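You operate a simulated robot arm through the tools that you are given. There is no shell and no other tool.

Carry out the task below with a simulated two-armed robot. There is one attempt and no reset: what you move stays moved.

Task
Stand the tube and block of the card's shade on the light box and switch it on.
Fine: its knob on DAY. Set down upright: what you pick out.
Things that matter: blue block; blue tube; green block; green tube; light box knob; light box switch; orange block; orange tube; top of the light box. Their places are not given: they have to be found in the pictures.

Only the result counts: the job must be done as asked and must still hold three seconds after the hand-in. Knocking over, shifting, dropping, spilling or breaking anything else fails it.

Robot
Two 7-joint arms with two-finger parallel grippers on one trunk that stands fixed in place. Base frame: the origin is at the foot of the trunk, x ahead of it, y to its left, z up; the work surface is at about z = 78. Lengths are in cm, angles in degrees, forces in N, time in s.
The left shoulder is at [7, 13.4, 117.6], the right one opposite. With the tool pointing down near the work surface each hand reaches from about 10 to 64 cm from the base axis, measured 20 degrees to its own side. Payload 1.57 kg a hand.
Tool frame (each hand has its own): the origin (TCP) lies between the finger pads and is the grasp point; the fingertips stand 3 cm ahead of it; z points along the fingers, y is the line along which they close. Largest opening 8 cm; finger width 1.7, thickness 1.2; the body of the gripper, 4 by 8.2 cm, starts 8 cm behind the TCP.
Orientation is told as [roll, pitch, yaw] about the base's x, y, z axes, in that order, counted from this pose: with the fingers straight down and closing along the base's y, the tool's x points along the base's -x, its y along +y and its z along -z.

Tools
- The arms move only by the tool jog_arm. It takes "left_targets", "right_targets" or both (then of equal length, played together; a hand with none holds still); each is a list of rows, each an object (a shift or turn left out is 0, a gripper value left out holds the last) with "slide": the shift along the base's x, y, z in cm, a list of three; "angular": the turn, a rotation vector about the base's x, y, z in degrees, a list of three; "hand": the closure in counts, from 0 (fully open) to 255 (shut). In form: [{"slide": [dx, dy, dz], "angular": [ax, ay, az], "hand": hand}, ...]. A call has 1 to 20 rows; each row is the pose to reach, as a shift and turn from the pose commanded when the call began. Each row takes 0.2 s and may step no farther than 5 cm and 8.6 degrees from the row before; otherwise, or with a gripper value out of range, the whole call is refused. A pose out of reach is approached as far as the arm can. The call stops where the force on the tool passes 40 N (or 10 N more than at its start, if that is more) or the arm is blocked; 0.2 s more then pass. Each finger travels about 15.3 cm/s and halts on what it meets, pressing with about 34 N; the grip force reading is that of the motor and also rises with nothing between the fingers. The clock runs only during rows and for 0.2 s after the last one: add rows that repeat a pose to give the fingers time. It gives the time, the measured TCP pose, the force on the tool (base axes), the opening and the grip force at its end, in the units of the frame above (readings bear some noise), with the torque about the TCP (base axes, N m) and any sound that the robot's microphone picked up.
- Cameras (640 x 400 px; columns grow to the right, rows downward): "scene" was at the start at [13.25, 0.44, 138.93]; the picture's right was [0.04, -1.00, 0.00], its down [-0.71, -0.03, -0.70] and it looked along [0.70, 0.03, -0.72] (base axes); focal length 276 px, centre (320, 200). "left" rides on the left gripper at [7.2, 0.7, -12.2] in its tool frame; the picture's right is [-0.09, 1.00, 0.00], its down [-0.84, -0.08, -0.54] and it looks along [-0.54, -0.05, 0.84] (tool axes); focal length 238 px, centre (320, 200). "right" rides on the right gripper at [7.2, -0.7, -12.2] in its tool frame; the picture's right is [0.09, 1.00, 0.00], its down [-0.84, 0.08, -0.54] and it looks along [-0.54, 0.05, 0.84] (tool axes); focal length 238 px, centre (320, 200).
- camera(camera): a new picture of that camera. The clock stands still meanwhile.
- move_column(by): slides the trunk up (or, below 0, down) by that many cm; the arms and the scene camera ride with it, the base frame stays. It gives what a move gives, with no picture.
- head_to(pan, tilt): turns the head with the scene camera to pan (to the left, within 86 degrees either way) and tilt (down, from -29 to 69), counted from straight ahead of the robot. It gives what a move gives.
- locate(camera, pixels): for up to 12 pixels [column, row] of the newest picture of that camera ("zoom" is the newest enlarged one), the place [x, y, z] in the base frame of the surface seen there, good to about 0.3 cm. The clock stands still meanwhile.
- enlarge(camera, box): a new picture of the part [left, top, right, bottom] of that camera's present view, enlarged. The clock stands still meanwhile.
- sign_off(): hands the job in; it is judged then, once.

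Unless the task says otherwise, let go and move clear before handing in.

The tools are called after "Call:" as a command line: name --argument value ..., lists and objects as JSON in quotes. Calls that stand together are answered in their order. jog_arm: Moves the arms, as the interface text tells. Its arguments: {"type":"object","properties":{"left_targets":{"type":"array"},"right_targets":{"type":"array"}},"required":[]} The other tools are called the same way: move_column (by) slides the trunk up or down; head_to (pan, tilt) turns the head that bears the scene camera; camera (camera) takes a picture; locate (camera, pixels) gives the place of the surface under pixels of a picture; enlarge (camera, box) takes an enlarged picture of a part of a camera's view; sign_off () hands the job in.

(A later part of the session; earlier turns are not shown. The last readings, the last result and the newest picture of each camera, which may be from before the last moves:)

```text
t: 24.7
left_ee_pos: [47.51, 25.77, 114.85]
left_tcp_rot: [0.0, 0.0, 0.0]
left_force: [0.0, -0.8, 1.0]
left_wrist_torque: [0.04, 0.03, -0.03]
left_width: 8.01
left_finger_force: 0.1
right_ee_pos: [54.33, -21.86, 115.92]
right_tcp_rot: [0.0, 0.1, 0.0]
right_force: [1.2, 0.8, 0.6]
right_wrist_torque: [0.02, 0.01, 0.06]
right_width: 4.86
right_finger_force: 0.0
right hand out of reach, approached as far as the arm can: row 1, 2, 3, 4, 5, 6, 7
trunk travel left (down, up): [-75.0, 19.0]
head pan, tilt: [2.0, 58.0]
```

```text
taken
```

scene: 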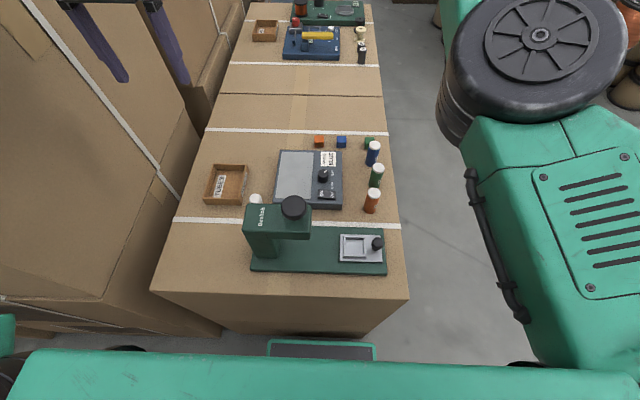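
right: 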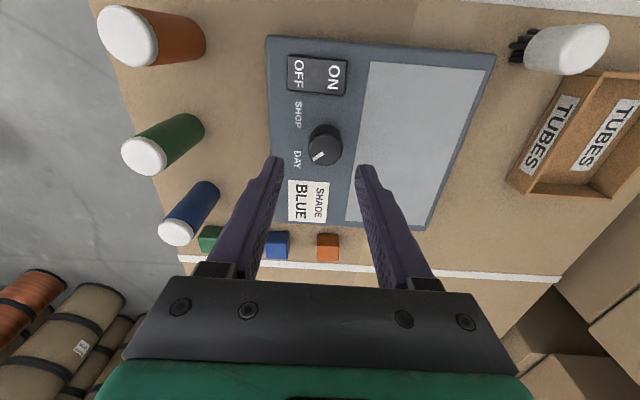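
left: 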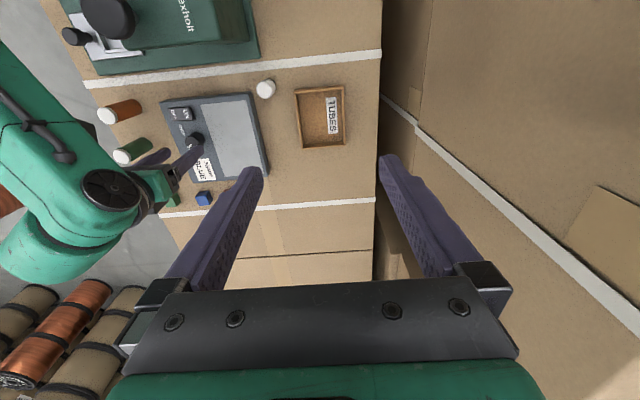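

It keeps y and z but stalls in x (54.3 against a commanded 48.2). Forward tilt freed it before, so I'll tilt while moving back.

Call:
jog_arm --right_targets '[{"slide": [0, 0, 0], "angular": [0, -8, 0]}, {"slide": [-1, 0, 0], "angular": [0, -16, 0]}, {"slide": [-3, 0, 0], "angular": [0, -20, 0]}, {"slide": [-6, 0, 0], "angular": [0, -20, 0]}, {"slide": [-8, 0, 0], "angular": [0, -20, 0]}, {"slide": [-8, 0, 0], "angular": [0, -20, 0]}]'

Call:
camera --camera "scene"

```text
t: 26.1
left_ee_pos: [47.34, 25.62, 115.03]
left_tcp_rot: [0.0, 0.0, 0.0]
left_force: [-0.5, -0.3, -0.1]
left_wrist_torque: [-0.03, 0.0, 0.01]
left_width: 8.0
left_finger_force: 0.2
right_ee_pos: [54.83, -27.03, 116.03]
right_tcp_rot: [0.2, -19.9, -0.1]
right_force: [0.5, 0.0, 0.1]
right_wrist_torque: [0.03, 0.02, -0.01]
right_width: 4.84
right_finger_force: 0.0
right hand out of reach, approached as far as the arm can: row 1, 2, 3, 4, 5, 6
trunk travel left (down, up): [-75.0, 19.0]
head pan, tilt: [2.0, 58.0]
```

```text
taken
```

scene: 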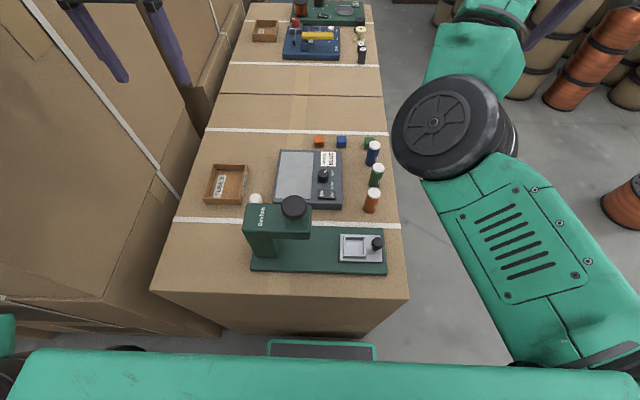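

The elbow is still inside. It was outside at yaw -40° and went inward during the +80° turn, so I'll yaw the hand negative at a safe height to swing the elbow back out.

Call:
jog_arm --right_targets '[{"angular": [0, 7, 0]}, {"angular": [0, 14, 0]}, {"angular": [0, 20, 0]}, {"angular": [0, 20, 0]}]'

Call:
jog_arm --right_targets '[{"angular": [0, 0, -8]}, {"angular": [0, 0, -16]}, {"angular": [0, 0, -24]}, {"angular": [0, 0, -32]}, {"angular": [0, 0, -40]}, {"angular": [0, 0, -48]}, {"angular": [0, 0, -56]}, {"angular": [0, 0, -56]}]'

Call:
camera --camera "scene"

```text
t: 27.1
left_ee_pos: [47.42, 25.76, 115.06]
left_tcp_rot: [-0.2, 0.0, 0.0]
left_force: [0.0, 0.3, -0.7]
left_wrist_torque: [-0.02, 0.02, -0.04]
left_width: 8.0
left_finger_force: 0.0
right_ee_pos: [54.86, -27.02, 116.24]
right_tcp_rot: [0.1, 0.2, -0.1]
right_force: [0.2, 0.4, -0.3]
right_wrist_torque: [-0.01, 0.02, -0.01]
right_width: 4.86
right_finger_force: 0.1
trunk travel left (down, up): [-75.0, 19.0]
head pan, tilt: [2.0, 58.0]
```

```text
t: 28.9
left_ee_pos: [47.43, 25.71, 115.03]
left_tcp_rot: [0.0, 0.0, 0.0]
left_force: [-0.9, 0.0, -0.2]
left_wrist_torque: [0.0, 0.01, 0.0]
left_width: 8.01
left_finger_force: 0.0
right_ee_pos: [54.85, -27.0, 116.04]
right_tcp_rot: [0.1, 0.1, -56.1]
right_force: [-0.7, 0.5, -0.6]
right_wrist_torque: [-0.06, -0.04, 0.0]
right_width: 4.86
right_finger_force: 0.1
trunk travel left (down, up): [-75.0, 19.0]
head pan, tilt: [2.0, 58.0]
```

```text
taken
```

scene: 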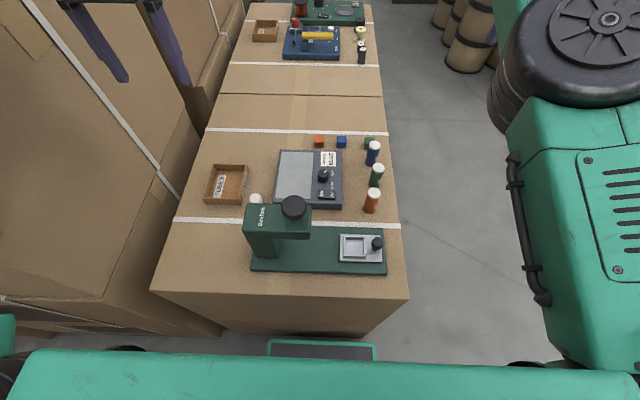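

The yaw worked cleanly and the elbow swung outward. With this yaw I'll move the hand back in x.

Call:
jog_arm --right_targets '[{"slide": [-2, 1, 0]}, {"slide": [-4, 2, 0]}, {"slide": [-6, 4, 0]}, {"slide": [-8, 6, 0]}, {"slide": [-10, 8, 0]}, {"slide": [-10, 8, 0]}]'

Call:
camera --camera "scene"

```text
t: 30.3
left_ee_pos: [47.39, 25.67, 114.98]
left_tcp_rot: [0.0, 0.0, 0.0]
left_force: [0.4, 0.2, -0.7]
left_wrist_torque: [0.03, -0.02, 0.01]
left_width: 7.99
left_finger_force: 0.1
right_ee_pos: [52.86, -24.0, 116.98]
right_tcp_rot: [0.1, 0.0, -56.0]
right_force: [-0.6, 0.7, 0.4]
right_wrist_torque: [-0.05, 0.01, -0.02]
right_width: 4.84
right_finger_force: 0.1
right hand out of reach, approached as far as the arm can: row 2, 3, 4, 5, 6
trunk travel left (down, up): [-75.0, 19.0]
head pan, tilt: [2.0, 58.0]
```

```text
taken
```

scene: 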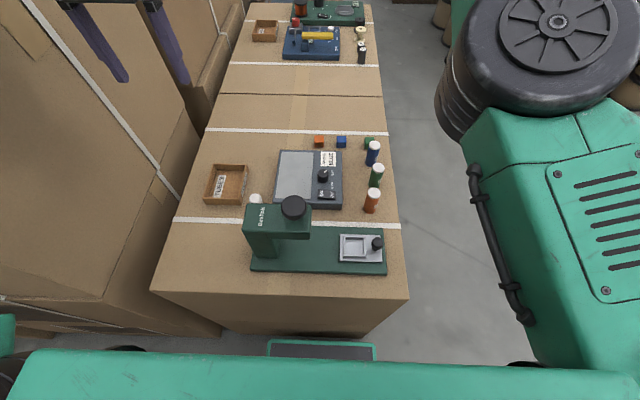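

It is stalled again at about x=52.9. I'll locate the elbow and wrist to understand the arm's shape, and pan the head right for a full look.

Call:
head_to --pan -55 --tilt 25

Call:
camera --camera "scene"

```text
t: 31.6
left_ee_pos: [47.46, 25.76, 115.05]
left_tcp_rot: [0.0, 0.1, 0.0]
left_force: [-0.4, 0.6, -0.1]
left_wrist_torque: [-0.02, -0.02, 0.02]
left_width: 8.01
left_finger_force: 0.1
right_ee_pos: [52.82, -24.13, 116.92]
right_tcp_rot: [0.0, 0.1, -56.2]
right_force: [0.5, 0.4, -0.6]
right_wrist_torque: [0.01, 0.0, 0.01]
right_width: 4.86
right_finger_force: 0.2
trunk travel left (down, up): [-75.0, 19.0]
head pan, tilt: [-55.0, 25.0]
```

```text
taken
```

scene: 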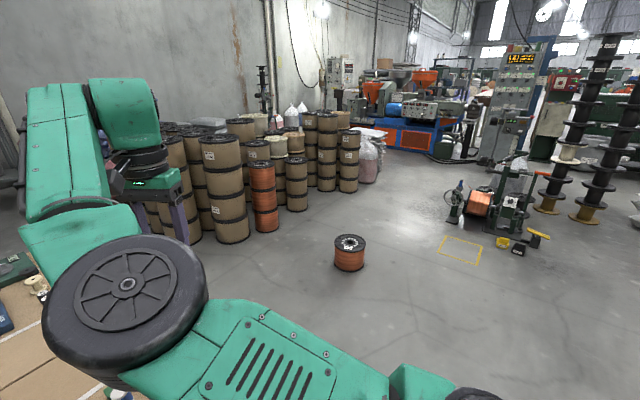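

Call:
locate --camera "scene" --pixels '[[127, 285], [60, 270], [190, 290], [70, 230], [60, 130], [120, 110], [260, 350], [370, 390], [150, 160], [480, 395]]'

Call:
head_to --pan -25 --tilt 40

Call:
camera --camera "scene"

```text
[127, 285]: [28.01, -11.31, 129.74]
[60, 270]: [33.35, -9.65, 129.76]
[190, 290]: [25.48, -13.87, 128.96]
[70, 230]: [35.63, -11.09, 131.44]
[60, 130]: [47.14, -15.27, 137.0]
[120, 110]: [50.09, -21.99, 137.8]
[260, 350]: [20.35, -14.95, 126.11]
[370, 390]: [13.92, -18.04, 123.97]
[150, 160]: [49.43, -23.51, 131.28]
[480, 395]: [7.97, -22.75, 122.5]
```

```text
t: 32.5
left_ee_pos: [47.37, 25.67, 114.94]
left_tcp_rot: [-0.1, 0.0, 0.0]
left_force: [0.1, 0.7, 0.2]
left_wrist_torque: [0.01, -0.03, -0.02]
left_width: 8.0
left_finger_force: 0.0
right_ee_pos: [52.74, -24.1, 116.84]
right_tcp_rot: [0.0, 0.2, -56.1]
right_force: [0.5, -0.5, 0.5]
right_wrist_torque: [0.01, 0.03, 0.01]
right_width: 4.85
right_finger_force: 0.1
trunk travel left (down, up): [-75.0, 19.0]
head pan, tilt: [-25.0, 40.0]
```

```text
taken
```

scene: 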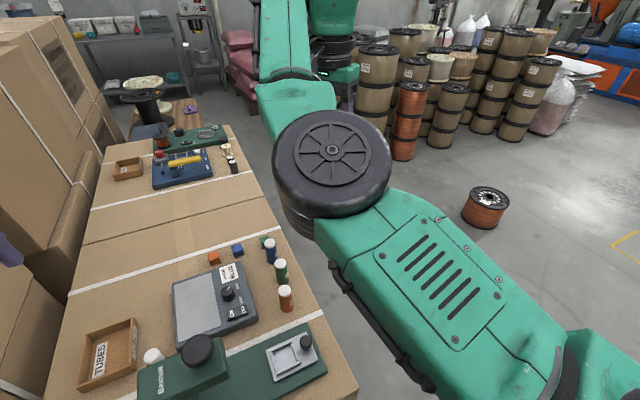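

The elbow is at about (29, -11, 125) and bends inward, where the mirrored start posture has it outward. More negative yaw moved it outward last time, so I'll keep yawing and watch.

Call:
jog_arm --right_targets '[{"angular": [0, 0, -8]}, {"angular": [0, 0, -16]}, {"angular": [0, 0, -24]}, {"angular": [0, 0, -32]}, {"angular": [0, 0, -40]}, {"angular": [0, 0, -48]}, {"angular": [0, 0, -48]}]'

Call:
camera --camera "scene"

```text
t: 34.1
left_ee_pos: [47.43, 25.71, 114.95]
left_tcp_rot: [-0.1, 0.1, 0.0]
left_force: [-0.1, -0.1, -0.3]
left_wrist_torque: [-0.02, -0.03, -0.01]
left_width: 7.98
left_finger_force: 0.0
right_ee_pos: [52.78, -23.95, 116.9]
right_tcp_rot: [0.0, 0.1, -104.2]
right_force: [-0.2, 0.6, 0.3]
right_wrist_torque: [0.01, 0.03, 0.02]
right_width: 4.85
right_finger_force: 0.1
trunk travel left (down, up): [-75.0, 19.0]
head pan, tilt: [-25.0, 40.0]
```

```text
taken
```

scene: 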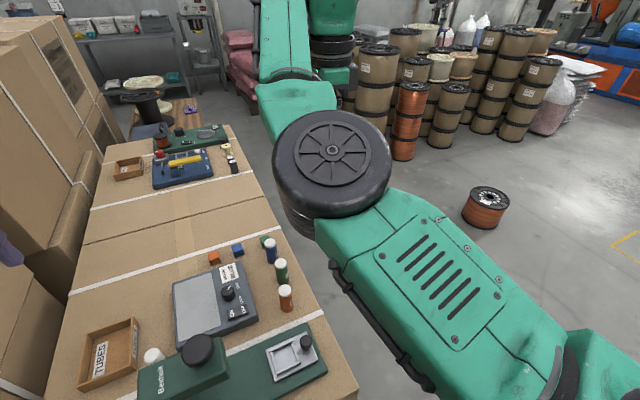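

The elbow didn't move; only the last joint turned. The stretched posture should still suit the far picks, so I'll return yaw to 0 and test reach toward the tube with some tilt.

Call:
jog_arm --right_targets '[{"angular": [0, 0, 8]}, {"angular": [0, 0, 16]}, {"angular": [0, 0, 24]}, {"angular": [0, 0, 32]}, {"angular": [0, 0, 40]}, {"angular": [0, 0, 48]}, {"angular": [0, 0, 56]}, {"angular": [0, 0, 64]}, {"angular": [0, 0, 72]}, {"angular": [0, 0, 80]}, {"angular": [0, 0, 88]}, {"angular": [0, 0, 96]}, {"slide": [1, 2, -3], "angular": [0, 0, 104]}, {"slide": [2, 4, -6], "angular": [0, 0, 104]}, {"slide": [3, 6, -9], "angular": [0, 0, 104]}, {"slide": [4, 8, -12], "angular": [0, 0, 104]}, {"slide": [4, 10, -15], "angular": [0, 0, 104]}, {"slide": [4, 10, -15], "angular": [0, 0, 104]}]'

Call:
head_to --pan 2 --tilt 50

Call:
camera --camera "scene"

```text
t: 38.0
left_ee_pos: [47.43, 25.71, 115.02]
left_tcp_rot: [0.0, 0.0, 0.0]
left_force: [0.1, 0.3, 0.0]
left_wrist_torque: [-0.01, -0.01, -0.01]
left_width: 8.0
left_finger_force: 0.0
right_ee_pos: [57.02, -14.1, 102.0]
right_tcp_rot: [0.0, 0.1, -0.1]
right_force: [0.2, -0.4, -0.2]
right_wrist_torque: [-0.01, -0.01, 0.01]
right_width: 4.84
right_finger_force: 0.1
right hand out of reach, approached as far as the arm can: row 13, 14, 15, 16
trunk travel left (down, up): [-75.0, 19.0]
head pan, tilt: [-25.0, 40.0]
```

```text
t: 38.9
left_ee_pos: [47.4, 25.74, 114.97]
left_tcp_rot: [0.0, -0.1, 0.1]
left_force: [0.2, 0.6, 0.3]
left_wrist_torque: [-0.01, 0.03, -0.01]
left_width: 8.01
left_finger_force: 0.1
right_ee_pos: [57.0, -14.12, 101.91]
right_tcp_rot: [0.0, 0.1, 0.0]
right_force: [-0.5, 0.2, 0.0]
right_wrist_torque: [0.02, -0.02, 0.0]
right_width: 4.83
right_finger_force: 0.1
trunk travel left (down, up): [-75.0, 19.0]
head pan, tilt: [2.0, 50.0]
```

```text
taken
```

scene: 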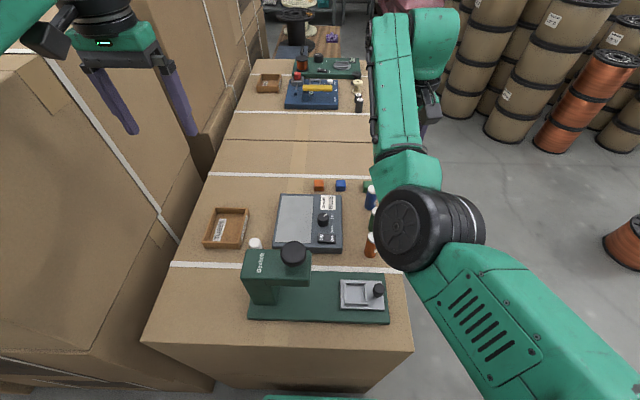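

It reached (57, -14, 102). I'll continue to a tilted pose above the tube, around (60.7, -11.8, 92) with -15° tilt, and open the fingers.

Call:
jog_arm --right_targets '[{"slide": [1, 1, -2], "angular": [0, -5, 0], "hand": 50}, {"slide": [2, 2, -4], "angular": [0, -10, 0], "hand": 50}, {"slide": [3, 2.3, -7], "angular": [0, -15, 0], "hand": 50}, {"slide": [3.7, 2.3, -10], "angular": [0, -15, 0], "hand": 50}, {"slide": [3.7, 2.3, -10], "angular": [0, -15, 0], "hand": 50}]'

Call:
camera --camera "scene"

Call:
camera --camera "right"

```text
t: 40.1
left_ee_pos: [47.43, 25.69, 114.95]
left_tcp_rot: [0.0, 0.0, 0.0]
left_force: [-0.5, 0.9, -0.4]
left_wrist_torque: [0.0, -0.01, 0.01]
left_width: 8.0
left_finger_force: 0.1
right_ee_pos: [60.54, -11.63, 91.92]
right_tcp_rot: [0.0, -15.0, 0.0]
right_force: [0.8, -0.4, 0.5]
right_wrist_torque: [0.04, 0.0, 0.02]
right_width: 6.43
right_finger_force: 0.1
trunk travel left (down, up): [-75.0, 19.0]
head pan, tilt: [2.0, 50.0]
```

```text
taken
```

scene: 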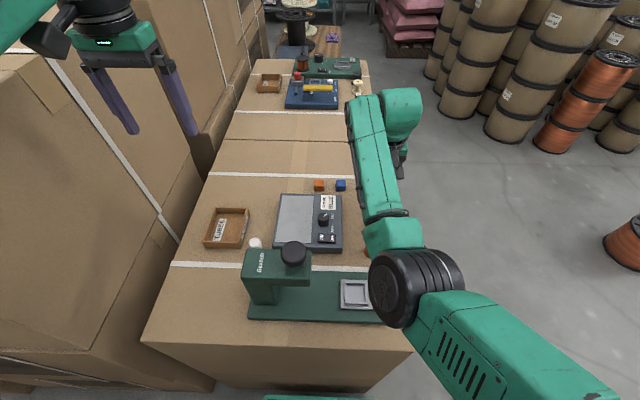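

```text
taken
```

right: 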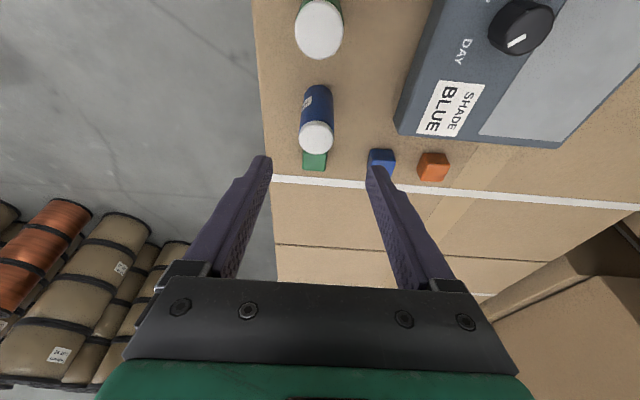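

This pose tracks exactly, with 6.4 cm of opening. I'll take the block first so that placing it doesn't crowd the tube later, moving above it with 30° tilt and about 5 cm of opening.

Call:
jog_arm --right_targets '[{"slide": [0.5, 2, 1], "angular": [0, -4, 0], "hand": 92}, {"slide": [1.5, 4, 1], "angular": [0, -8, 0], "hand": 92}, {"slide": [3, 6, 1], "angular": [0, -12, 0], "hand": 92}, {"slide": [4.5, 7.8, 0], "angular": [0, -15, 0], "hand": 92}, {"slide": [5.7, 7.8, -2], "angular": [0, -15, 0], "hand": 92}, {"slide": [5.7, 7.8, -2], "angular": [0, -15, 0], "hand": 92}]'

Call:
camera --camera "right"

Call:
camera --camera "scene"

```text
t: 41.5
left_ee_pos: [47.48, 25.62, 114.97]
left_tcp_rot: [0.1, 0.1, 0.0]
left_force: [0.6, -0.3, -0.6]
left_wrist_torque: [-0.01, -0.01, 0.0]
left_width: 7.99
left_finger_force: 0.1
right_ee_pos: [66.2, -3.83, 90.03]
right_tcp_rot: [0.1, -29.8, 0.0]
right_force: [-0.6, 0.6, -0.1]
right_wrist_torque: [0.02, 0.01, 0.01]
right_width: 5.08
right_finger_force: 0.1
trunk travel left (down, up): [-75.0, 19.0]
head pan, tilt: [2.0, 50.0]
```

```text
taken
```

right: 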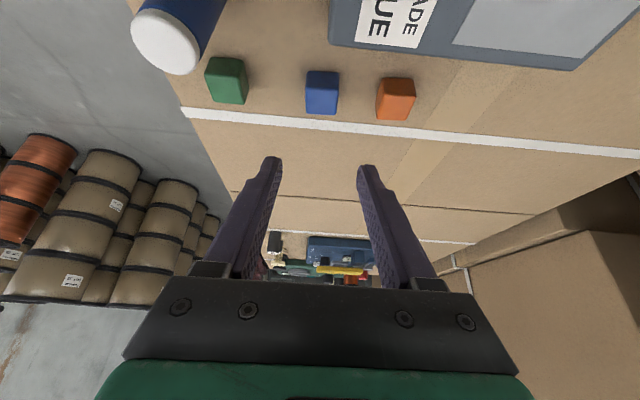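

```text
taken
```

scene: 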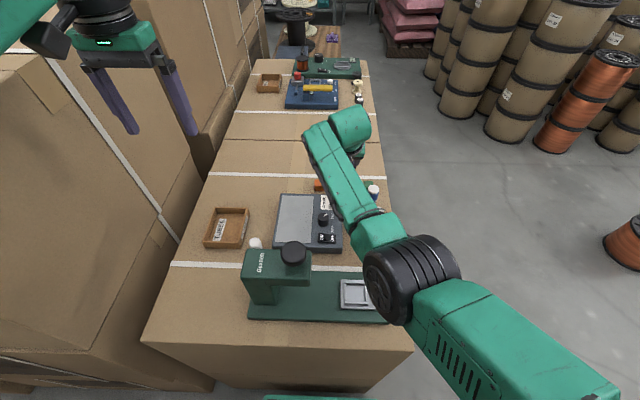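

The hand reached (66.2, -3.8, 90) at -30° tilt. I'll confirm the block's position from this nearer view, at about (322,92).

Call:
enlarge --camera "right" --box '[240, 40, 432, 160]'

Call:
locate --camera "right" --pixels '[[310, 76], [334, 76], [311, 108], [335, 108], [322, 92], [379, 82], [378, 115], [243, 92], [248, 100], [322, 74]]'

```text
3.33 times, centred on (336, 100) of right
```

zoom: 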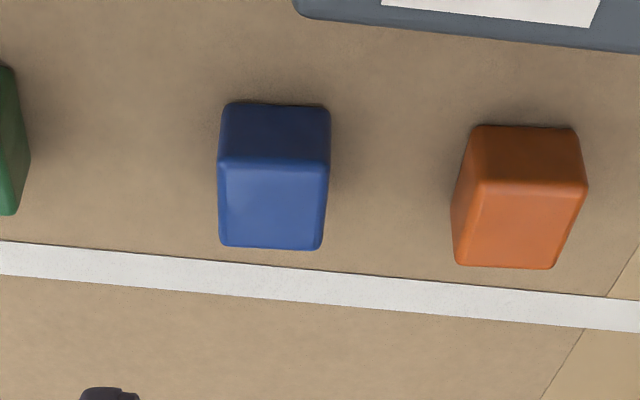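

```text
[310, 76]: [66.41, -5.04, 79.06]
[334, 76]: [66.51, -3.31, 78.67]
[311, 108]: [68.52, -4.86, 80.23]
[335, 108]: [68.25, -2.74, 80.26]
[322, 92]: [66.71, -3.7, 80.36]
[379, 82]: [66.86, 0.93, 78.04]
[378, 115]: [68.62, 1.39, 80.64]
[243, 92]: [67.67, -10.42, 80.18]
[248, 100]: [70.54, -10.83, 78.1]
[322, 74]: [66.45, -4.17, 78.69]
```

The block's centre is confirmed at about (67.65, -3.85), with 1 cm or more of side clearance for the fingers. I'll descend and close on it.

Call:
jog_arm --right_targets '[{"slide": [0.1, 0, -3]}, {"slide": [0.2, 0, -6]}, {"slide": [0.2, 0, -7.5]}, {"slide": [0.2, 0, -8.4]}, {"slide": [0.2, 0, -8.4]}, {"slide": [0.2, 0, -8.4], "hand": 140}, {"slide": [0.2, 0, -8.4], "hand": 200}, {"slide": [0.2, 0, -8.4], "hand": 200}, {"slide": [0.2, 0, -8.4], "hand": 200}]'

Call:
camera --camera "right"

```text
t: 43.5
left_ee_pos: [47.32, 25.81, 114.9]
left_tcp_rot: [0.0, 0.0, 0.0]
left_force: [0.8, 0.1, 0.1]
left_wrist_torque: [-0.01, 0.04, -0.01]
left_width: 8.02
left_finger_force: 0.2
right_ee_pos: [67.04, -3.96, 83.37]
right_tcp_rot: [0.5, -31.1, -0.5]
right_force: [0.2, -0.4, 1.1]
right_wrist_torque: [0.0, 0.0, 0.01]
right_width: 2.64
right_finger_force: 34.2
right hand out of reach, approached as far as the arm can: row 3, 4
trunk travel left (down, up): [-75.0, 19.0]
head pan, tilt: [2.0, 50.0]
```

```text
taken
```

right: 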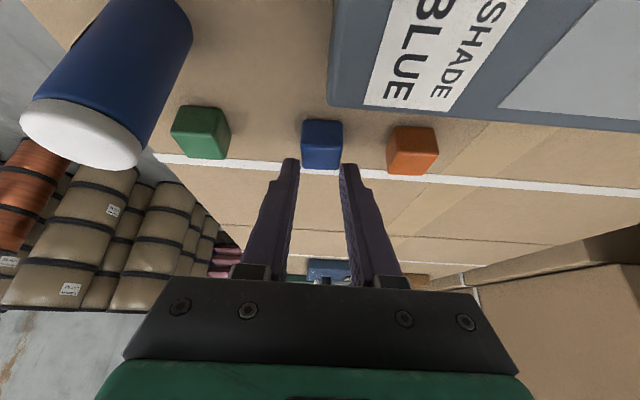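

The arm stopped high: z is 83.4 instead of 81.6, so the fingertips are near the block's top, yet the width reads 2.64 at 34 N. I'll zoom in to see what the fingers hold.

Call:
enlarge --camera "right" --box '[250, 90, 394, 180]'

Call:
enlarge --camera "scene" --box '[290, 90, 418, 210]'

Call:
enlarge --camera "left" --box '[120, 150, 280, 270]'

```text
4.44 times, centred on (322, 135) of right
```

zoom: 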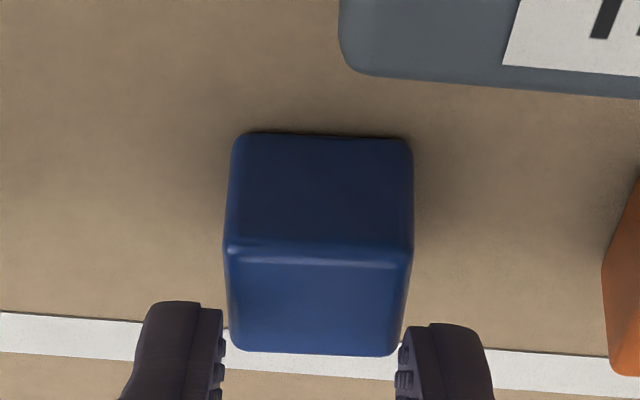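

```text
3.33 times, centred on (354, 150) of scene
```

zoom: 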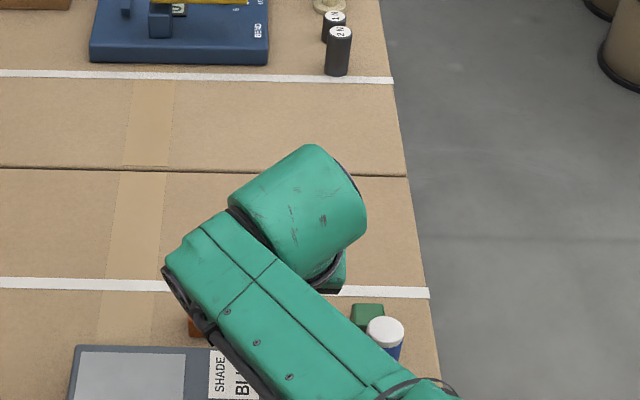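

```text
3.33 times, centred on (200, 210) of left
```

zoom: 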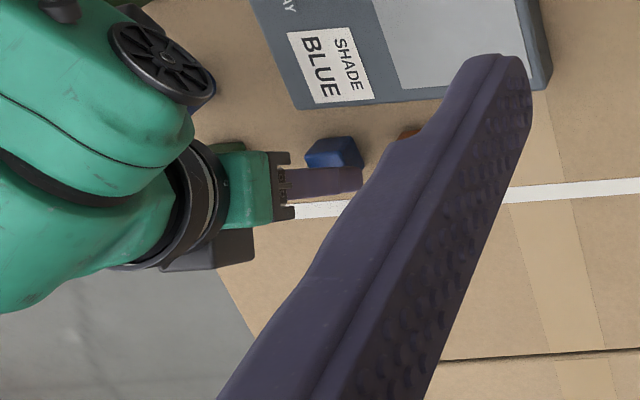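

The tips only catch the far top edge of the block. I'll open again and see whether the hand can move down and back from here.

Call:
jog_arm --right_targets '[{"hand": 92}, {"hand": 92}, {"slide": [-0.4, 0.1, -0.8]}, {"slide": [-0.7, 0.1, -1.6]}, {"slide": [-0.7, 0.1, -1.6]}]'

Call:
camera --camera "right"

```text
t: 44.6
left_ee_pos: [47.13, 25.71, 115.1]
left_tcp_rot: [0.0, -0.1, -0.1]
left_force: [0.4, 0.6, -0.4]
left_wrist_torque: [-0.01, -0.01, -0.01]
left_width: 8.01
left_finger_force: 0.1
right_ee_pos: [66.2, -3.63, 81.01]
right_tcp_rot: [-0.1, -31.3, 0.3]
right_force: [-3.5, -3.6, 9.5]
right_wrist_torque: [0.2, 0.07, 0.08]
right_width: 4.94
right_finger_force: 0.0
trunk travel left (down, up): [-75.0, 19.0]
head pan, tilt: [2.0, 50.0]
stopped in row 5 (right hand): the force on the tool passed its limit at 42 N (the readings are from after the stop); the commanded pose is now the measured one
```

```text
taken
```

right: 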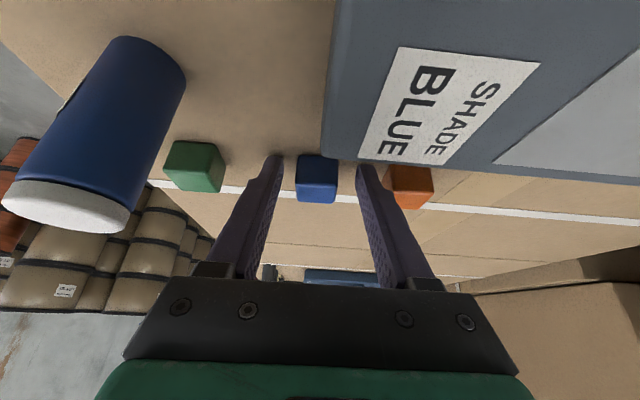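

The hand went down and touched the table; it is now at (66.2, -3.6, 81.0) with the fingers straddling the block. I'll lift 0.4 cm, centre in y, and close.

Call:
jog_arm --right_targets '[{"slide": [0, -0.1, 0.4]}, {"slide": [0, -0.2, 0.4]}, {"slide": [0, -0.2, 0.4]}]'

Call:
enlarge --camera "right" --box '[210, 110, 450, 260]'

```text
t: 45.4
left_ee_pos: [47.31, 25.67, 115.01]
left_tcp_rot: [0.0, 0.0, 0.0]
left_force: [-0.4, 0.1, -0.6]
left_wrist_torque: [0.03, -0.03, 0.0]
left_width: 7.97
left_finger_force: 0.1
right_ee_pos: [66.21, -3.92, 81.12]
right_tcp_rot: [-0.1, -31.1, 0.2]
right_force: [0.3, 0.2, -0.2]
right_wrist_torque: [-0.01, 0.03, 0.0]
right_width: 5.11
right_finger_force: 0.0
trunk travel left (down, up): [-75.0, 19.0]
head pan, tilt: [2.0, 50.0]
```

```text
2.67 times, centred on (330, 185) of right
```

zoom: 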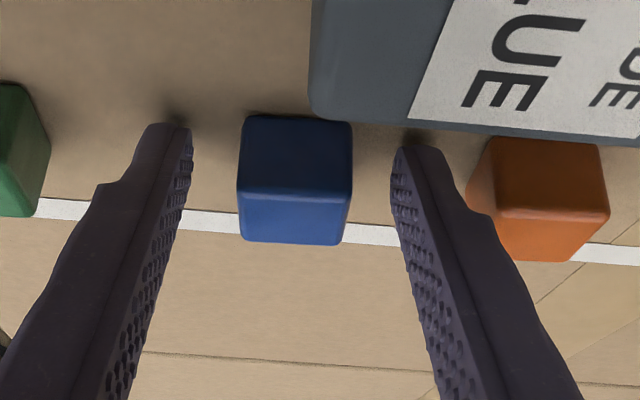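

The force is near zero and the block is centred between the fingers at zoom (295,180). I'll close slowly and lift a little.

Call:
jog_arm --right_targets '[{"hand": 140}, {"hand": 170}, {"hand": 210}, {"hand": 210}, {"hand": 210}]'

Call:
enlarge --camera "right" --box '[210, 110, 450, 260]'

```text
t: 46.6
left_ee_pos: [47.38, 25.79, 114.95]
left_tcp_rot: [0.0, 0.0, 0.0]
left_force: [-0.2, -0.2, 0.2]
left_wrist_torque: [0.01, 0.02, -0.01]
left_width: 8.0
left_finger_force: 0.1
right_ee_pos: [66.33, -3.95, 81.11]
right_tcp_rot: [0.1, -31.0, 0.3]
right_force: [-0.3, 0.4, 0.0]
right_wrist_torque: [-0.01, -0.02, -0.01]
right_width: 2.68
right_finger_force: 34.2
trunk travel left (down, up): [-75.0, 19.0]
head pan, tilt: [2.0, 50.0]
```

```text
2.67 times, centred on (330, 185) of right
```

zoom: 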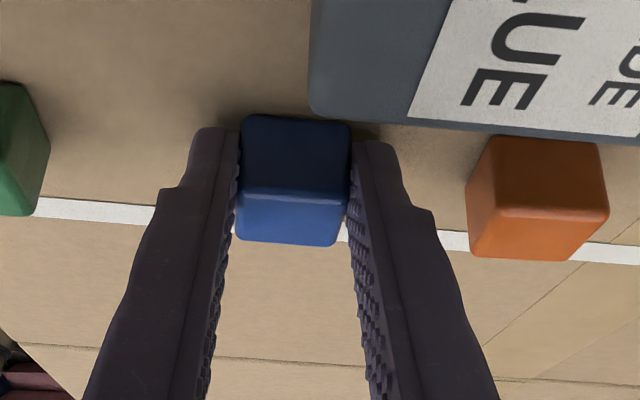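

The block is held at 2.68 cm and 34 N. I'll lift straight up, then carry it toward the panel at height.

Call:
jog_arm --right_targets '[{"slide": [0, 0, 2]}, {"slide": [0, 0, 5]}, {"slide": [0, 0, 8]}, {"slide": [0, 0, 10]}, {"slide": [0, 0, 10]}]'

Call:
camera --camera "right"

```text
t: 47.8
left_ee_pos: [47.49, 25.66, 114.94]
left_tcp_rot: [0.0, 0.1, 0.0]
left_force: [-0.7, 0.4, -0.2]
left_wrist_torque: [0.03, 0.03, -0.01]
left_width: 8.02
left_finger_force: 0.1
right_ee_pos: [66.3, -3.83, 91.14]
right_tcp_rot: [0.0, -31.0, 0.3]
right_force: [-0.2, -0.1, -0.3]
right_wrist_torque: [-0.03, 0.04, -0.03]
right_width: 2.64
right_finger_force: 33.9
trunk travel left (down, up): [-75.0, 19.0]
head pan, tilt: [2.0, 50.0]
```

```text
taken
```

right: 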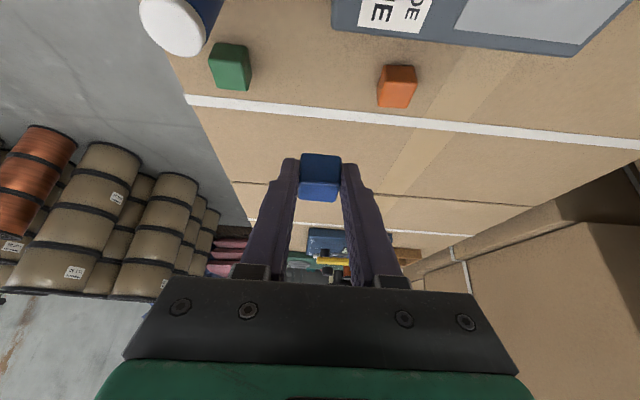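

The block is lifted and stable in the grip. I'll carry it over the panel's far-left part, toward TCP (58.2, 9.9, 91).

Call:
jog_arm --right_targets '[{"slide": [-1.5, 3, 0]}, {"slide": [-3, 6, 0]}, {"slide": [-4.5, 9, 0]}, {"slide": [-6, 12, 0]}, {"slide": [-7.5, 13.8, 0]}, {"slide": [-8.1, 13.8, 0]}, {"slide": [-8.1, 13.8, 0]}]'

Call:
camera --camera "right"

Call:
camera --camera "scene"

```text
t: 49.6
left_ee_pos: [47.54, 25.93, 114.94]
left_tcp_rot: [-0.1, 0.0, 0.0]
left_force: [-0.5, -0.3, 0.4]
left_wrist_torque: [0.0, -0.01, -0.02]
left_width: 7.98
left_finger_force: 0.1
right_ee_pos: [59.98, 6.7, 91.34]
right_tcp_rot: [-1.8, -32.2, -1.4]
right_force: [0.0, 0.4, -0.1]
right_wrist_torque: [-0.01, -0.02, 0.02]
right_width: 2.63
right_finger_force: 33.8
trunk travel left (down, up): [-75.0, 19.0]
head pan, tilt: [2.0, 50.0]
stopped in row 7 (right hand): the arm was blocked; the commanded pose is now the measured one
```

```text
taken
```

right: 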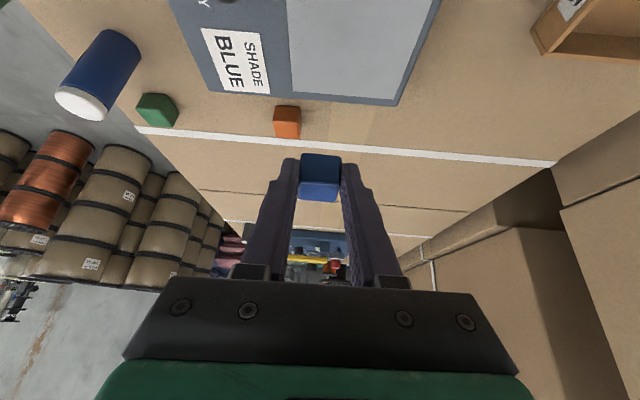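

```text
taken
```

scene: 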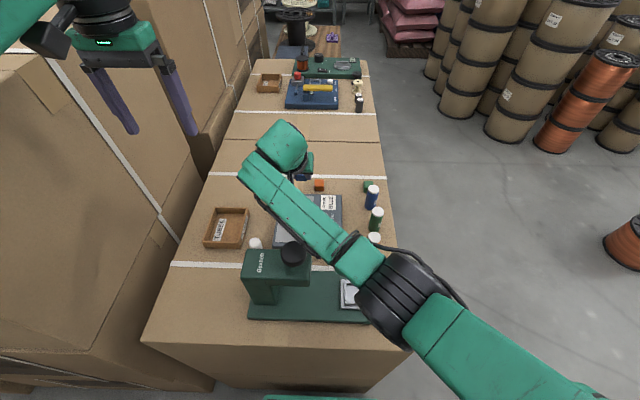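

The arm reports being blocked at (60.0, 6.7, 91.3). The forearm passes close to the press knob near (295,245), so I'll look closely there.

Call:
enlarge --camera "scene" --box '[230, 170, 430, 330]'

Call:
locate --camera "scene" --pixels '[[292, 255], [285, 245], [310, 225], [320, 245], [300, 210], [345, 260], [365, 280], [390, 320], [355, 245], [330, 268], [245, 260], [270, 180]]'

```text
2.50 times, centred on (330, 250) of scene
```

zoom: 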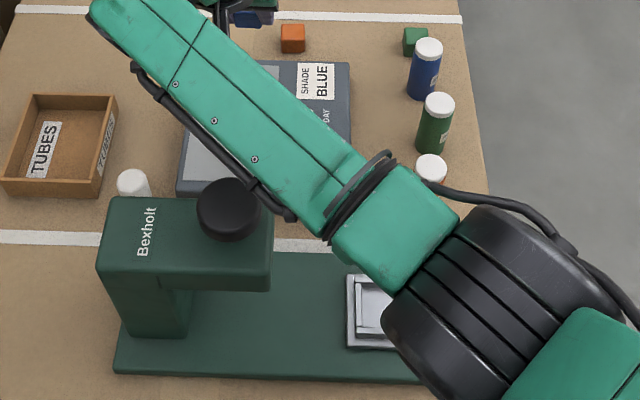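

```text
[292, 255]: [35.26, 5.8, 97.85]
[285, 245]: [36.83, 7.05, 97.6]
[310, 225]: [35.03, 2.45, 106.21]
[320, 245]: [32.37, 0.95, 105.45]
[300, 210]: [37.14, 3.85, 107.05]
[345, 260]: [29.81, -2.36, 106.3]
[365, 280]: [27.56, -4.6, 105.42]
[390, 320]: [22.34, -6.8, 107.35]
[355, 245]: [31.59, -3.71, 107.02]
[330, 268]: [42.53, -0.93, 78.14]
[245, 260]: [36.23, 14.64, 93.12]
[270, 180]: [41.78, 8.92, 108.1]
```

The forearm, with its top at about 106 and underside near 97–98, is leaning on the press knob (top 97.7). I'll back off to the right at once, then rotate the hand about vertical so the wrist stays clear of the press.

Call:
jog_arm --right_targets '[{"slide": [0.3, -1, 0.5]}, {"slide": [0.6, -3, 1]}, {"slide": [1, -5, 2]}, {"slide": [1, -7, 3]}, {"slide": [1, -7, 3]}]'

Call:
enlarge --camera "scene" --box '[230, 170, 430, 330]'

```text
t: 50.8
left_ee_pos: [47.46, 25.73, 114.87]
left_tcp_rot: [0.0, 0.1, 0.1]
left_force: [-0.1, 0.5, -0.1]
left_wrist_torque: [-0.03, 0.01, 0.0]
left_width: 7.99
left_finger_force: 0.1
right_ee_pos: [60.65, 0.35, 94.47]
right_tcp_rot: [-1.6, -32.1, -1.1]
right_force: [1.0, 0.1, 0.8]
right_wrist_torque: [0.05, 0.01, 0.01]
right_width: 2.64
right_finger_force: 34.3
trunk travel left (down, up): [-75.0, 19.0]
head pan, tilt: [2.0, 50.0]
```

```text
2.50 times, centred on (330, 250) of scene
```

zoom: 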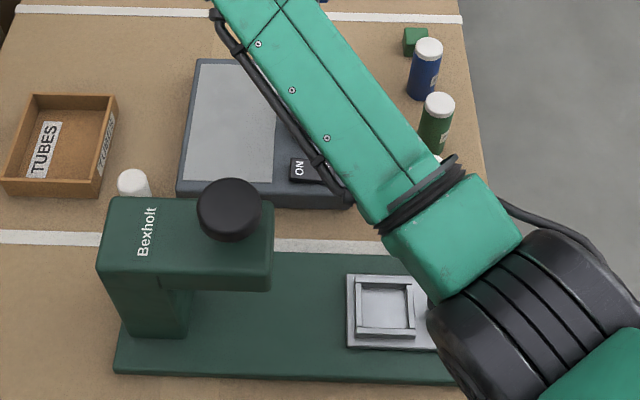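

The press looks unmoved: its knob and base corners are at the same zoom pixels as before. I'll correct the small orientation drift and then yaw the hand +56° so it reaches the panel from the right.

Call:
jog_arm --right_targets '[{"slide": [0, -1, 0.5], "angular": [1.44, 1.1, 2.3]}, {"slide": [0, -2, 1], "angular": [1.44, 1.1, 2.3]}, {"slide": [0, -2, 1], "angular": [1.44, 1.1, 2.3]}]'

Call:
jog_arm --right_targets '[{"angular": [0, 0, 8]}, {"angular": [0, 0, 16]}, {"angular": [0, 0, 24]}, {"angular": [0, 0, 32]}, {"angular": [0, 0, 40]}, {"angular": [0, 0, 48]}, {"angular": [0, 0, 56]}, {"angular": [0, 0, 56]}]'

Call:
camera --camera "scene"

Call:
camera --camera "right"

```text
t: 51.6
left_ee_pos: [47.47, 25.8, 114.99]
left_tcp_rot: [-0.1, 0.0, 0.0]
left_force: [-0.3, 0.3, -0.1]
left_wrist_torque: [-0.02, 0.01, -0.04]
left_width: 8.0
left_finger_force: 0.1
right_ee_pos: [60.73, -1.81, 95.46]
right_tcp_rot: [0.1, -31.1, 0.2]
right_force: [0.5, 0.1, -1.1]
right_wrist_torque: [-0.01, 0.01, 0.01]
right_width: 2.65
right_finger_force: 34.3
trunk travel left (down, up): [-75.0, 19.0]
head pan, tilt: [2.0, 50.0]
```

```text
t: 53.4
left_ee_pos: [47.33, 25.71, 114.95]
left_tcp_rot: [0.0, 0.1, 0.1]
left_force: [0.3, -1.0, 0.2]
left_wrist_torque: [0.05, 0.02, -0.02]
left_width: 7.98
left_finger_force: 0.1
right_ee_pos: [60.77, -1.88, 95.45]
right_tcp_rot: [0.1, -31.0, 56.3]
right_force: [0.0, 0.4, -0.2]
right_wrist_torque: [-0.04, 0.0, 0.01]
right_width: 2.66
right_finger_force: 33.6
trunk travel left (down, up): [-75.0, 19.0]
head pan, tilt: [2.0, 50.0]
```

```text
taken
```

scene: 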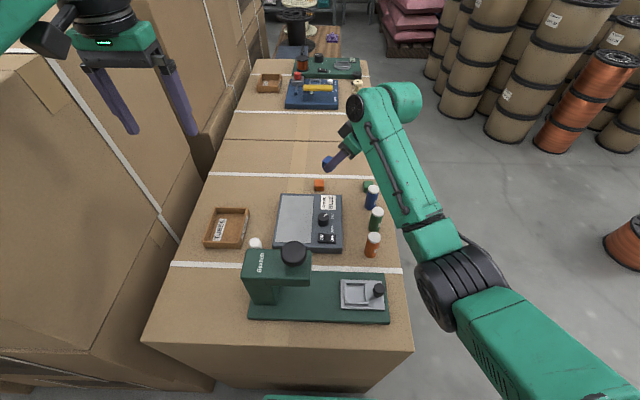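

```text
taken
```

right: 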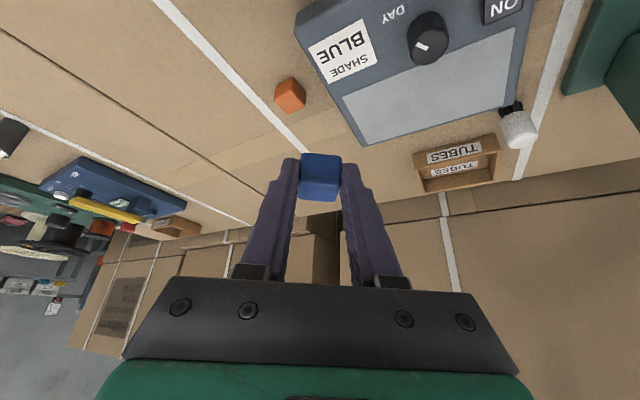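

The +56° yaw swung the elbow to the outside and the block is still firmly held. I'll carry it over the panel to TCP (58.15, 8.65), staying high.

Call:
jog_arm --right_targets '[{"slide": [-0.6, 3, 0]}, {"slide": [-1.2, 6, 0]}, {"slide": [-2, 9, -1]}, {"slide": [-2.6, 10.5, -3]}, {"slide": [-2.6, 10.5, -5]}, {"slide": [-2.6, 10.5, -5]}]'

Call:
camera --camera "scene"

Call:
camera --camera "right"

```text
t: 54.8
left_ee_pos: [47.36, 25.66, 114.89]
left_tcp_rot: [0.0, -0.1, 0.1]
left_force: [0.2, -0.2, -0.1]
left_wrist_torque: [0.01, 0.04, -0.01]
left_width: 8.0
left_finger_force: 0.0
right_ee_pos: [58.05, 8.73, 90.33]
right_tcp_rot: [0.2, -31.0, 56.3]
right_force: [-0.6, -1.1, -0.4]
right_wrist_torque: [0.02, 0.01, 0.02]
right_width: 2.64
right_finger_force: 33.6
trunk travel left (down, up): [-75.0, 19.0]
head pan, tilt: [2.0, 50.0]
```

```text
taken
```

scene: 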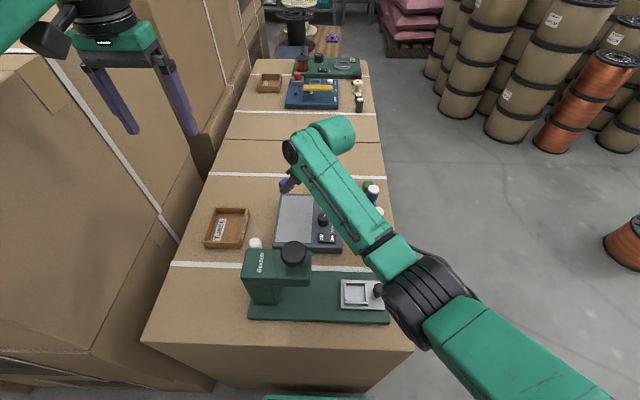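

```text
taken
```

right: 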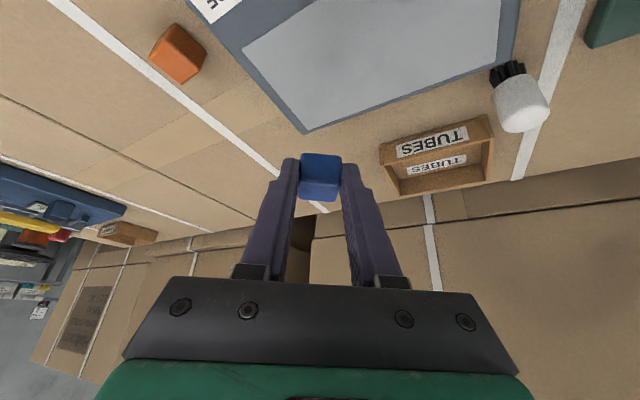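

The hand is clear of the press and tracks exactly. I'll check the held block's position by locating it before lowering.

Call:
locate --camera "right" --pixels '[[321, 165], [320, 190], [305, 157], [337, 158], [310, 128], [250, 40]]'

Call:
enlarge --camera "right" --box '[260, 120, 380, 220]'

```text
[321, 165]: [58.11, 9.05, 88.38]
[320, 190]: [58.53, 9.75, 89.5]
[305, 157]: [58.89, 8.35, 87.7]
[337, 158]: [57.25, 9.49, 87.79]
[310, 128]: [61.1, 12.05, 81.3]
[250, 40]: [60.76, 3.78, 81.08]
```

```text
4.00 times, centred on (320, 170) of right
```

zoom: 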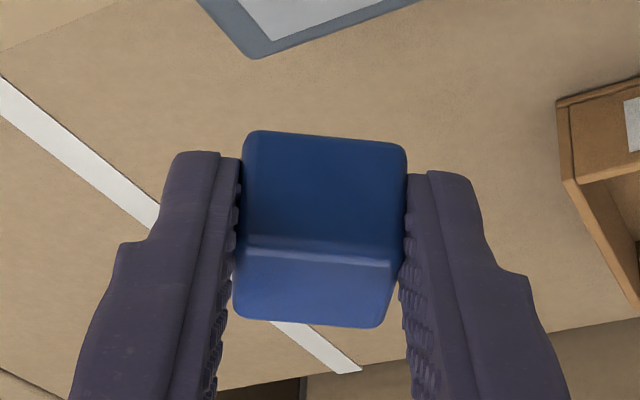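

The block centre is at about (58.8, 10), close to the panel's edge, so I'll shift 0.5 cm toward the middle and lower to just above contact.

Call:
jog_arm --right_targets '[{"slide": [0, -0.5, -2]}, {"slide": [0, -0.5, -4]}, {"slide": [0, -0.5, -5.2]}, {"slide": [0, -0.5, -5.8]}, {"slide": [0, -0.5, -6.0]}, {"slide": [0, -0.5, -6.0]}]'

Call:
camera --camera "right"

```text
t: 56.2
left_ee_pos: [47.55, 25.76, 114.99]
left_tcp_rot: [0.0, 0.0, 0.1]
left_force: [-0.2, -0.2, -1.5]
left_wrist_torque: [0.03, -0.04, 0.01]
left_width: 7.99
left_finger_force: 0.1
right_ee_pos: [58.14, 8.19, 84.36]
right_tcp_rot: [0.2, -31.1, 56.3]
right_force: [0.1, 0.3, 0.5]
right_wrist_torque: [-0.04, -0.01, 0.01]
right_width: 2.64
right_finger_force: 34.2
trunk travel left (down, up): [-75.0, 19.0]
head pan, tilt: [2.0, 50.0]
```

```text
taken
```

right: 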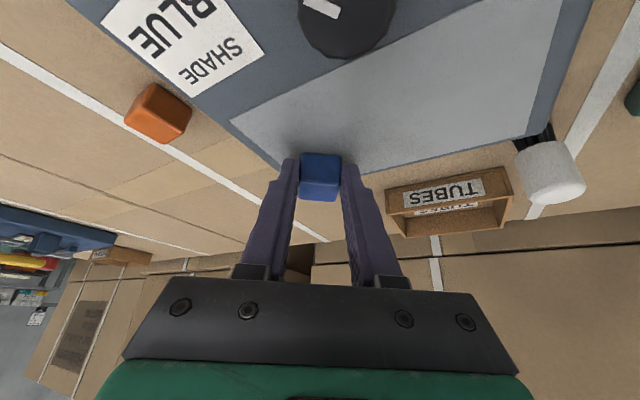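

There's no contact yet. I'll lower in tiny steps and watch the force.

Call:
jog_arm --right_targets '[{"slide": [0, 0, -0.08]}, {"slide": [0, 0, -0.15]}, {"slide": [0, 0, -0.15]}]'

```text
t: 57.0
left_ee_pos: [47.45, 25.77, 114.88]
left_tcp_rot: [0.0, 0.0, 0.0]
left_force: [0.5, 0.3, -0.5]
left_wrist_torque: [0.0, -0.01, -0.01]
left_width: 7.99
left_finger_force: 0.0
right_ee_pos: [58.19, 8.22, 84.25]
right_tcp_rot: [0.2, -31.0, 56.2]
right_force: [-0.9, 0.1, 0.2]
right_wrist_torque: [0.0, -0.02, 0.02]
right_width: 2.63
right_finger_force: 33.4
trunk travel left (down, up): [-75.0, 19.0]
head pan, tilt: [2.0, 50.0]
```

Call:
jog_arm --right_targets '[{"slide": [0, 0, -0.08]}, {"slide": [0, 0, -0.16]}, {"slide": [0, 0, -0.16]}]'

Call:
enlarge --camera "right" --box '[220, 90, 420, 215]'

```text
t: 57.8
left_ee_pos: [47.35, 25.64, 115.02]
left_tcp_rot: [0.1, -0.1, 0.0]
left_force: [0.0, 0.1, -0.5]
left_wrist_torque: [0.0, -0.01, 0.03]
left_width: 8.01
left_finger_force: 0.0
right_ee_pos: [58.11, 8.24, 84.19]
right_tcp_rot: [0.0, -31.1, 56.3]
right_force: [1.2, 1.1, 4.9]
right_wrist_torque: [0.01, -0.11, -0.01]
right_width: 2.68
right_finger_force: 34.2
trunk travel left (down, up): [-75.0, 19.0]
head pan, tilt: [2.0, 50.0]
```

```text
3.20 times, centred on (320, 152) of right
```

zoom: 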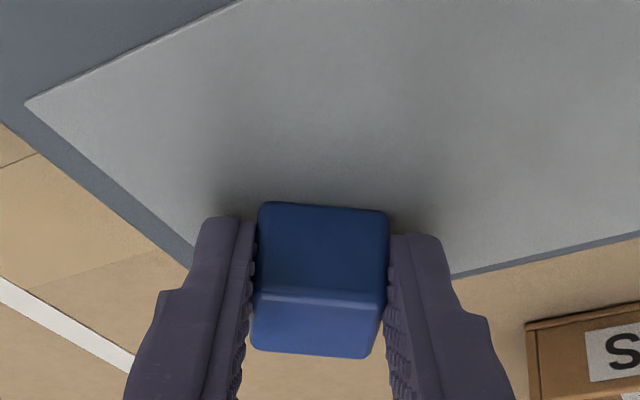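

Contact shows at 4.9 N, so the block is resting on the panel. I'll release gently and retreat straight up.

Call:
jog_arm --right_targets '[{"hand": 150}, {"hand": 100}, {"hand": 92}, {"slide": [0, 0, 1.5]}, {"slide": [-0.3, -0.5, 5]}, {"slide": [-0.5, -1, 9]}, {"slide": [-0.5, -1, 9]}]'

Call:
camera --camera "right"

Call:
camera --camera "scene"

```text
t: 59.4
left_ee_pos: [47.39, 25.7, 115.03]
left_tcp_rot: [-0.1, 0.1, 0.0]
left_force: [-0.3, 0.8, -0.6]
left_wrist_torque: [0.01, 0.0, 0.02]
left_width: 8.0
left_finger_force: 0.0
right_ee_pos: [57.61, 7.26, 93.2]
right_tcp_rot: [0.0, -31.0, 56.2]
right_force: [0.9, -0.5, 0.0]
right_wrist_torque: [0.04, 0.04, 0.01]
right_width: 5.11
right_finger_force: 0.0
trunk travel left (down, up): [-75.0, 19.0]
head pan, tilt: [2.0, 50.0]
```

```text
taken
```

right: 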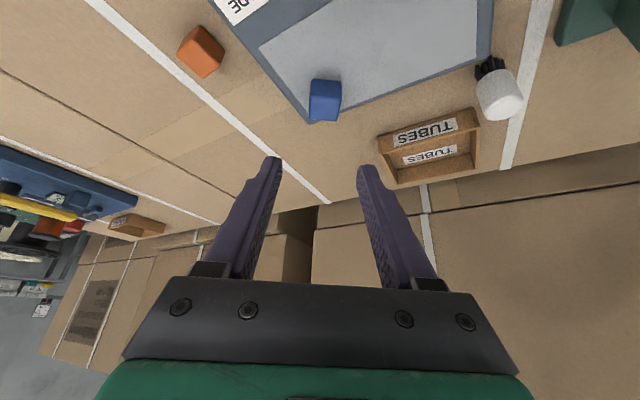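

```text
taken
```

scene: 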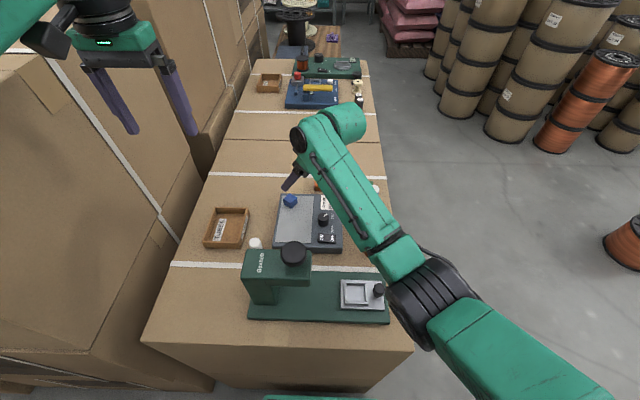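

The blue block now stands on the panel near (58.8, 9.6). Next is the tube: I'll lift, move toward it and reduce yaw to about 32°.

Call:
jog_arm --right_targets '[{"slide": [0.3, -2, 2], "angular": [0, 0, -4], "hand": 64}, {"slide": [0.7, -5.5, 3], "angular": [0, 0, -10]}, {"slide": [1.2, -9.5, 3], "angular": [0, 0, -16]}, {"slide": [1.8, -13.5, 3], "angular": [0, 0, -20]}, {"slide": [2.4, -17, 3], "angular": [0, 0, -24]}, {"slide": [2.8, -19.2, 2], "angular": [0, 0, -24]}, {"slide": [2.8, -19.2, 2], "angular": [0, 0, -24]}]'

Call:
camera --camera "right"

Call:
camera --camera "scene"

```text
t: 61.0
left_ee_pos: [47.34, 25.75, 114.97]
left_tcp_rot: [-0.1, -0.1, 0.0]
left_force: [0.6, -0.7, -0.7]
left_wrist_torque: [-0.01, -0.03, 0.0]
left_width: 8.01
left_finger_force: 0.0
right_ee_pos: [60.32, -11.94, 95.1]
right_tcp_rot: [0.1, -31.1, 32.1]
right_force: [-1.1, 0.4, 0.5]
right_wrist_torque: [0.02, 0.0, 0.01]
right_width: 6.01
right_finger_force: 0.1
trunk travel left (down, up): [-75.0, 19.0]
head pan, tilt: [2.0, 50.0]
```

```text
taken
```

right: 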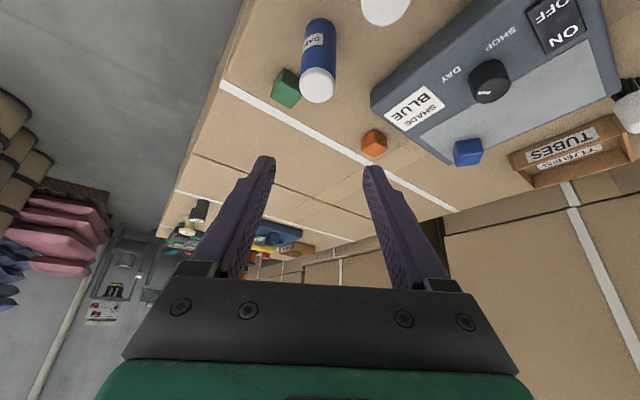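

```text
taken
```

scene: 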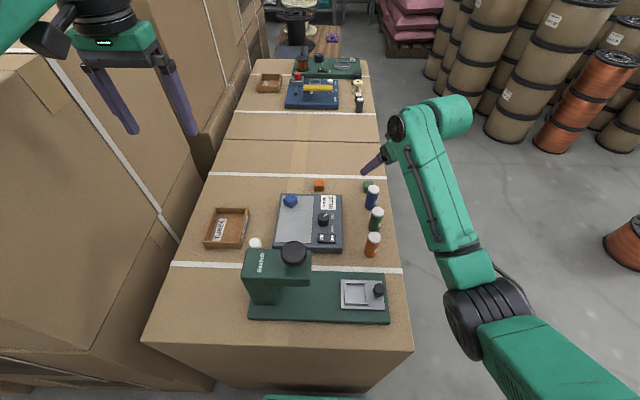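

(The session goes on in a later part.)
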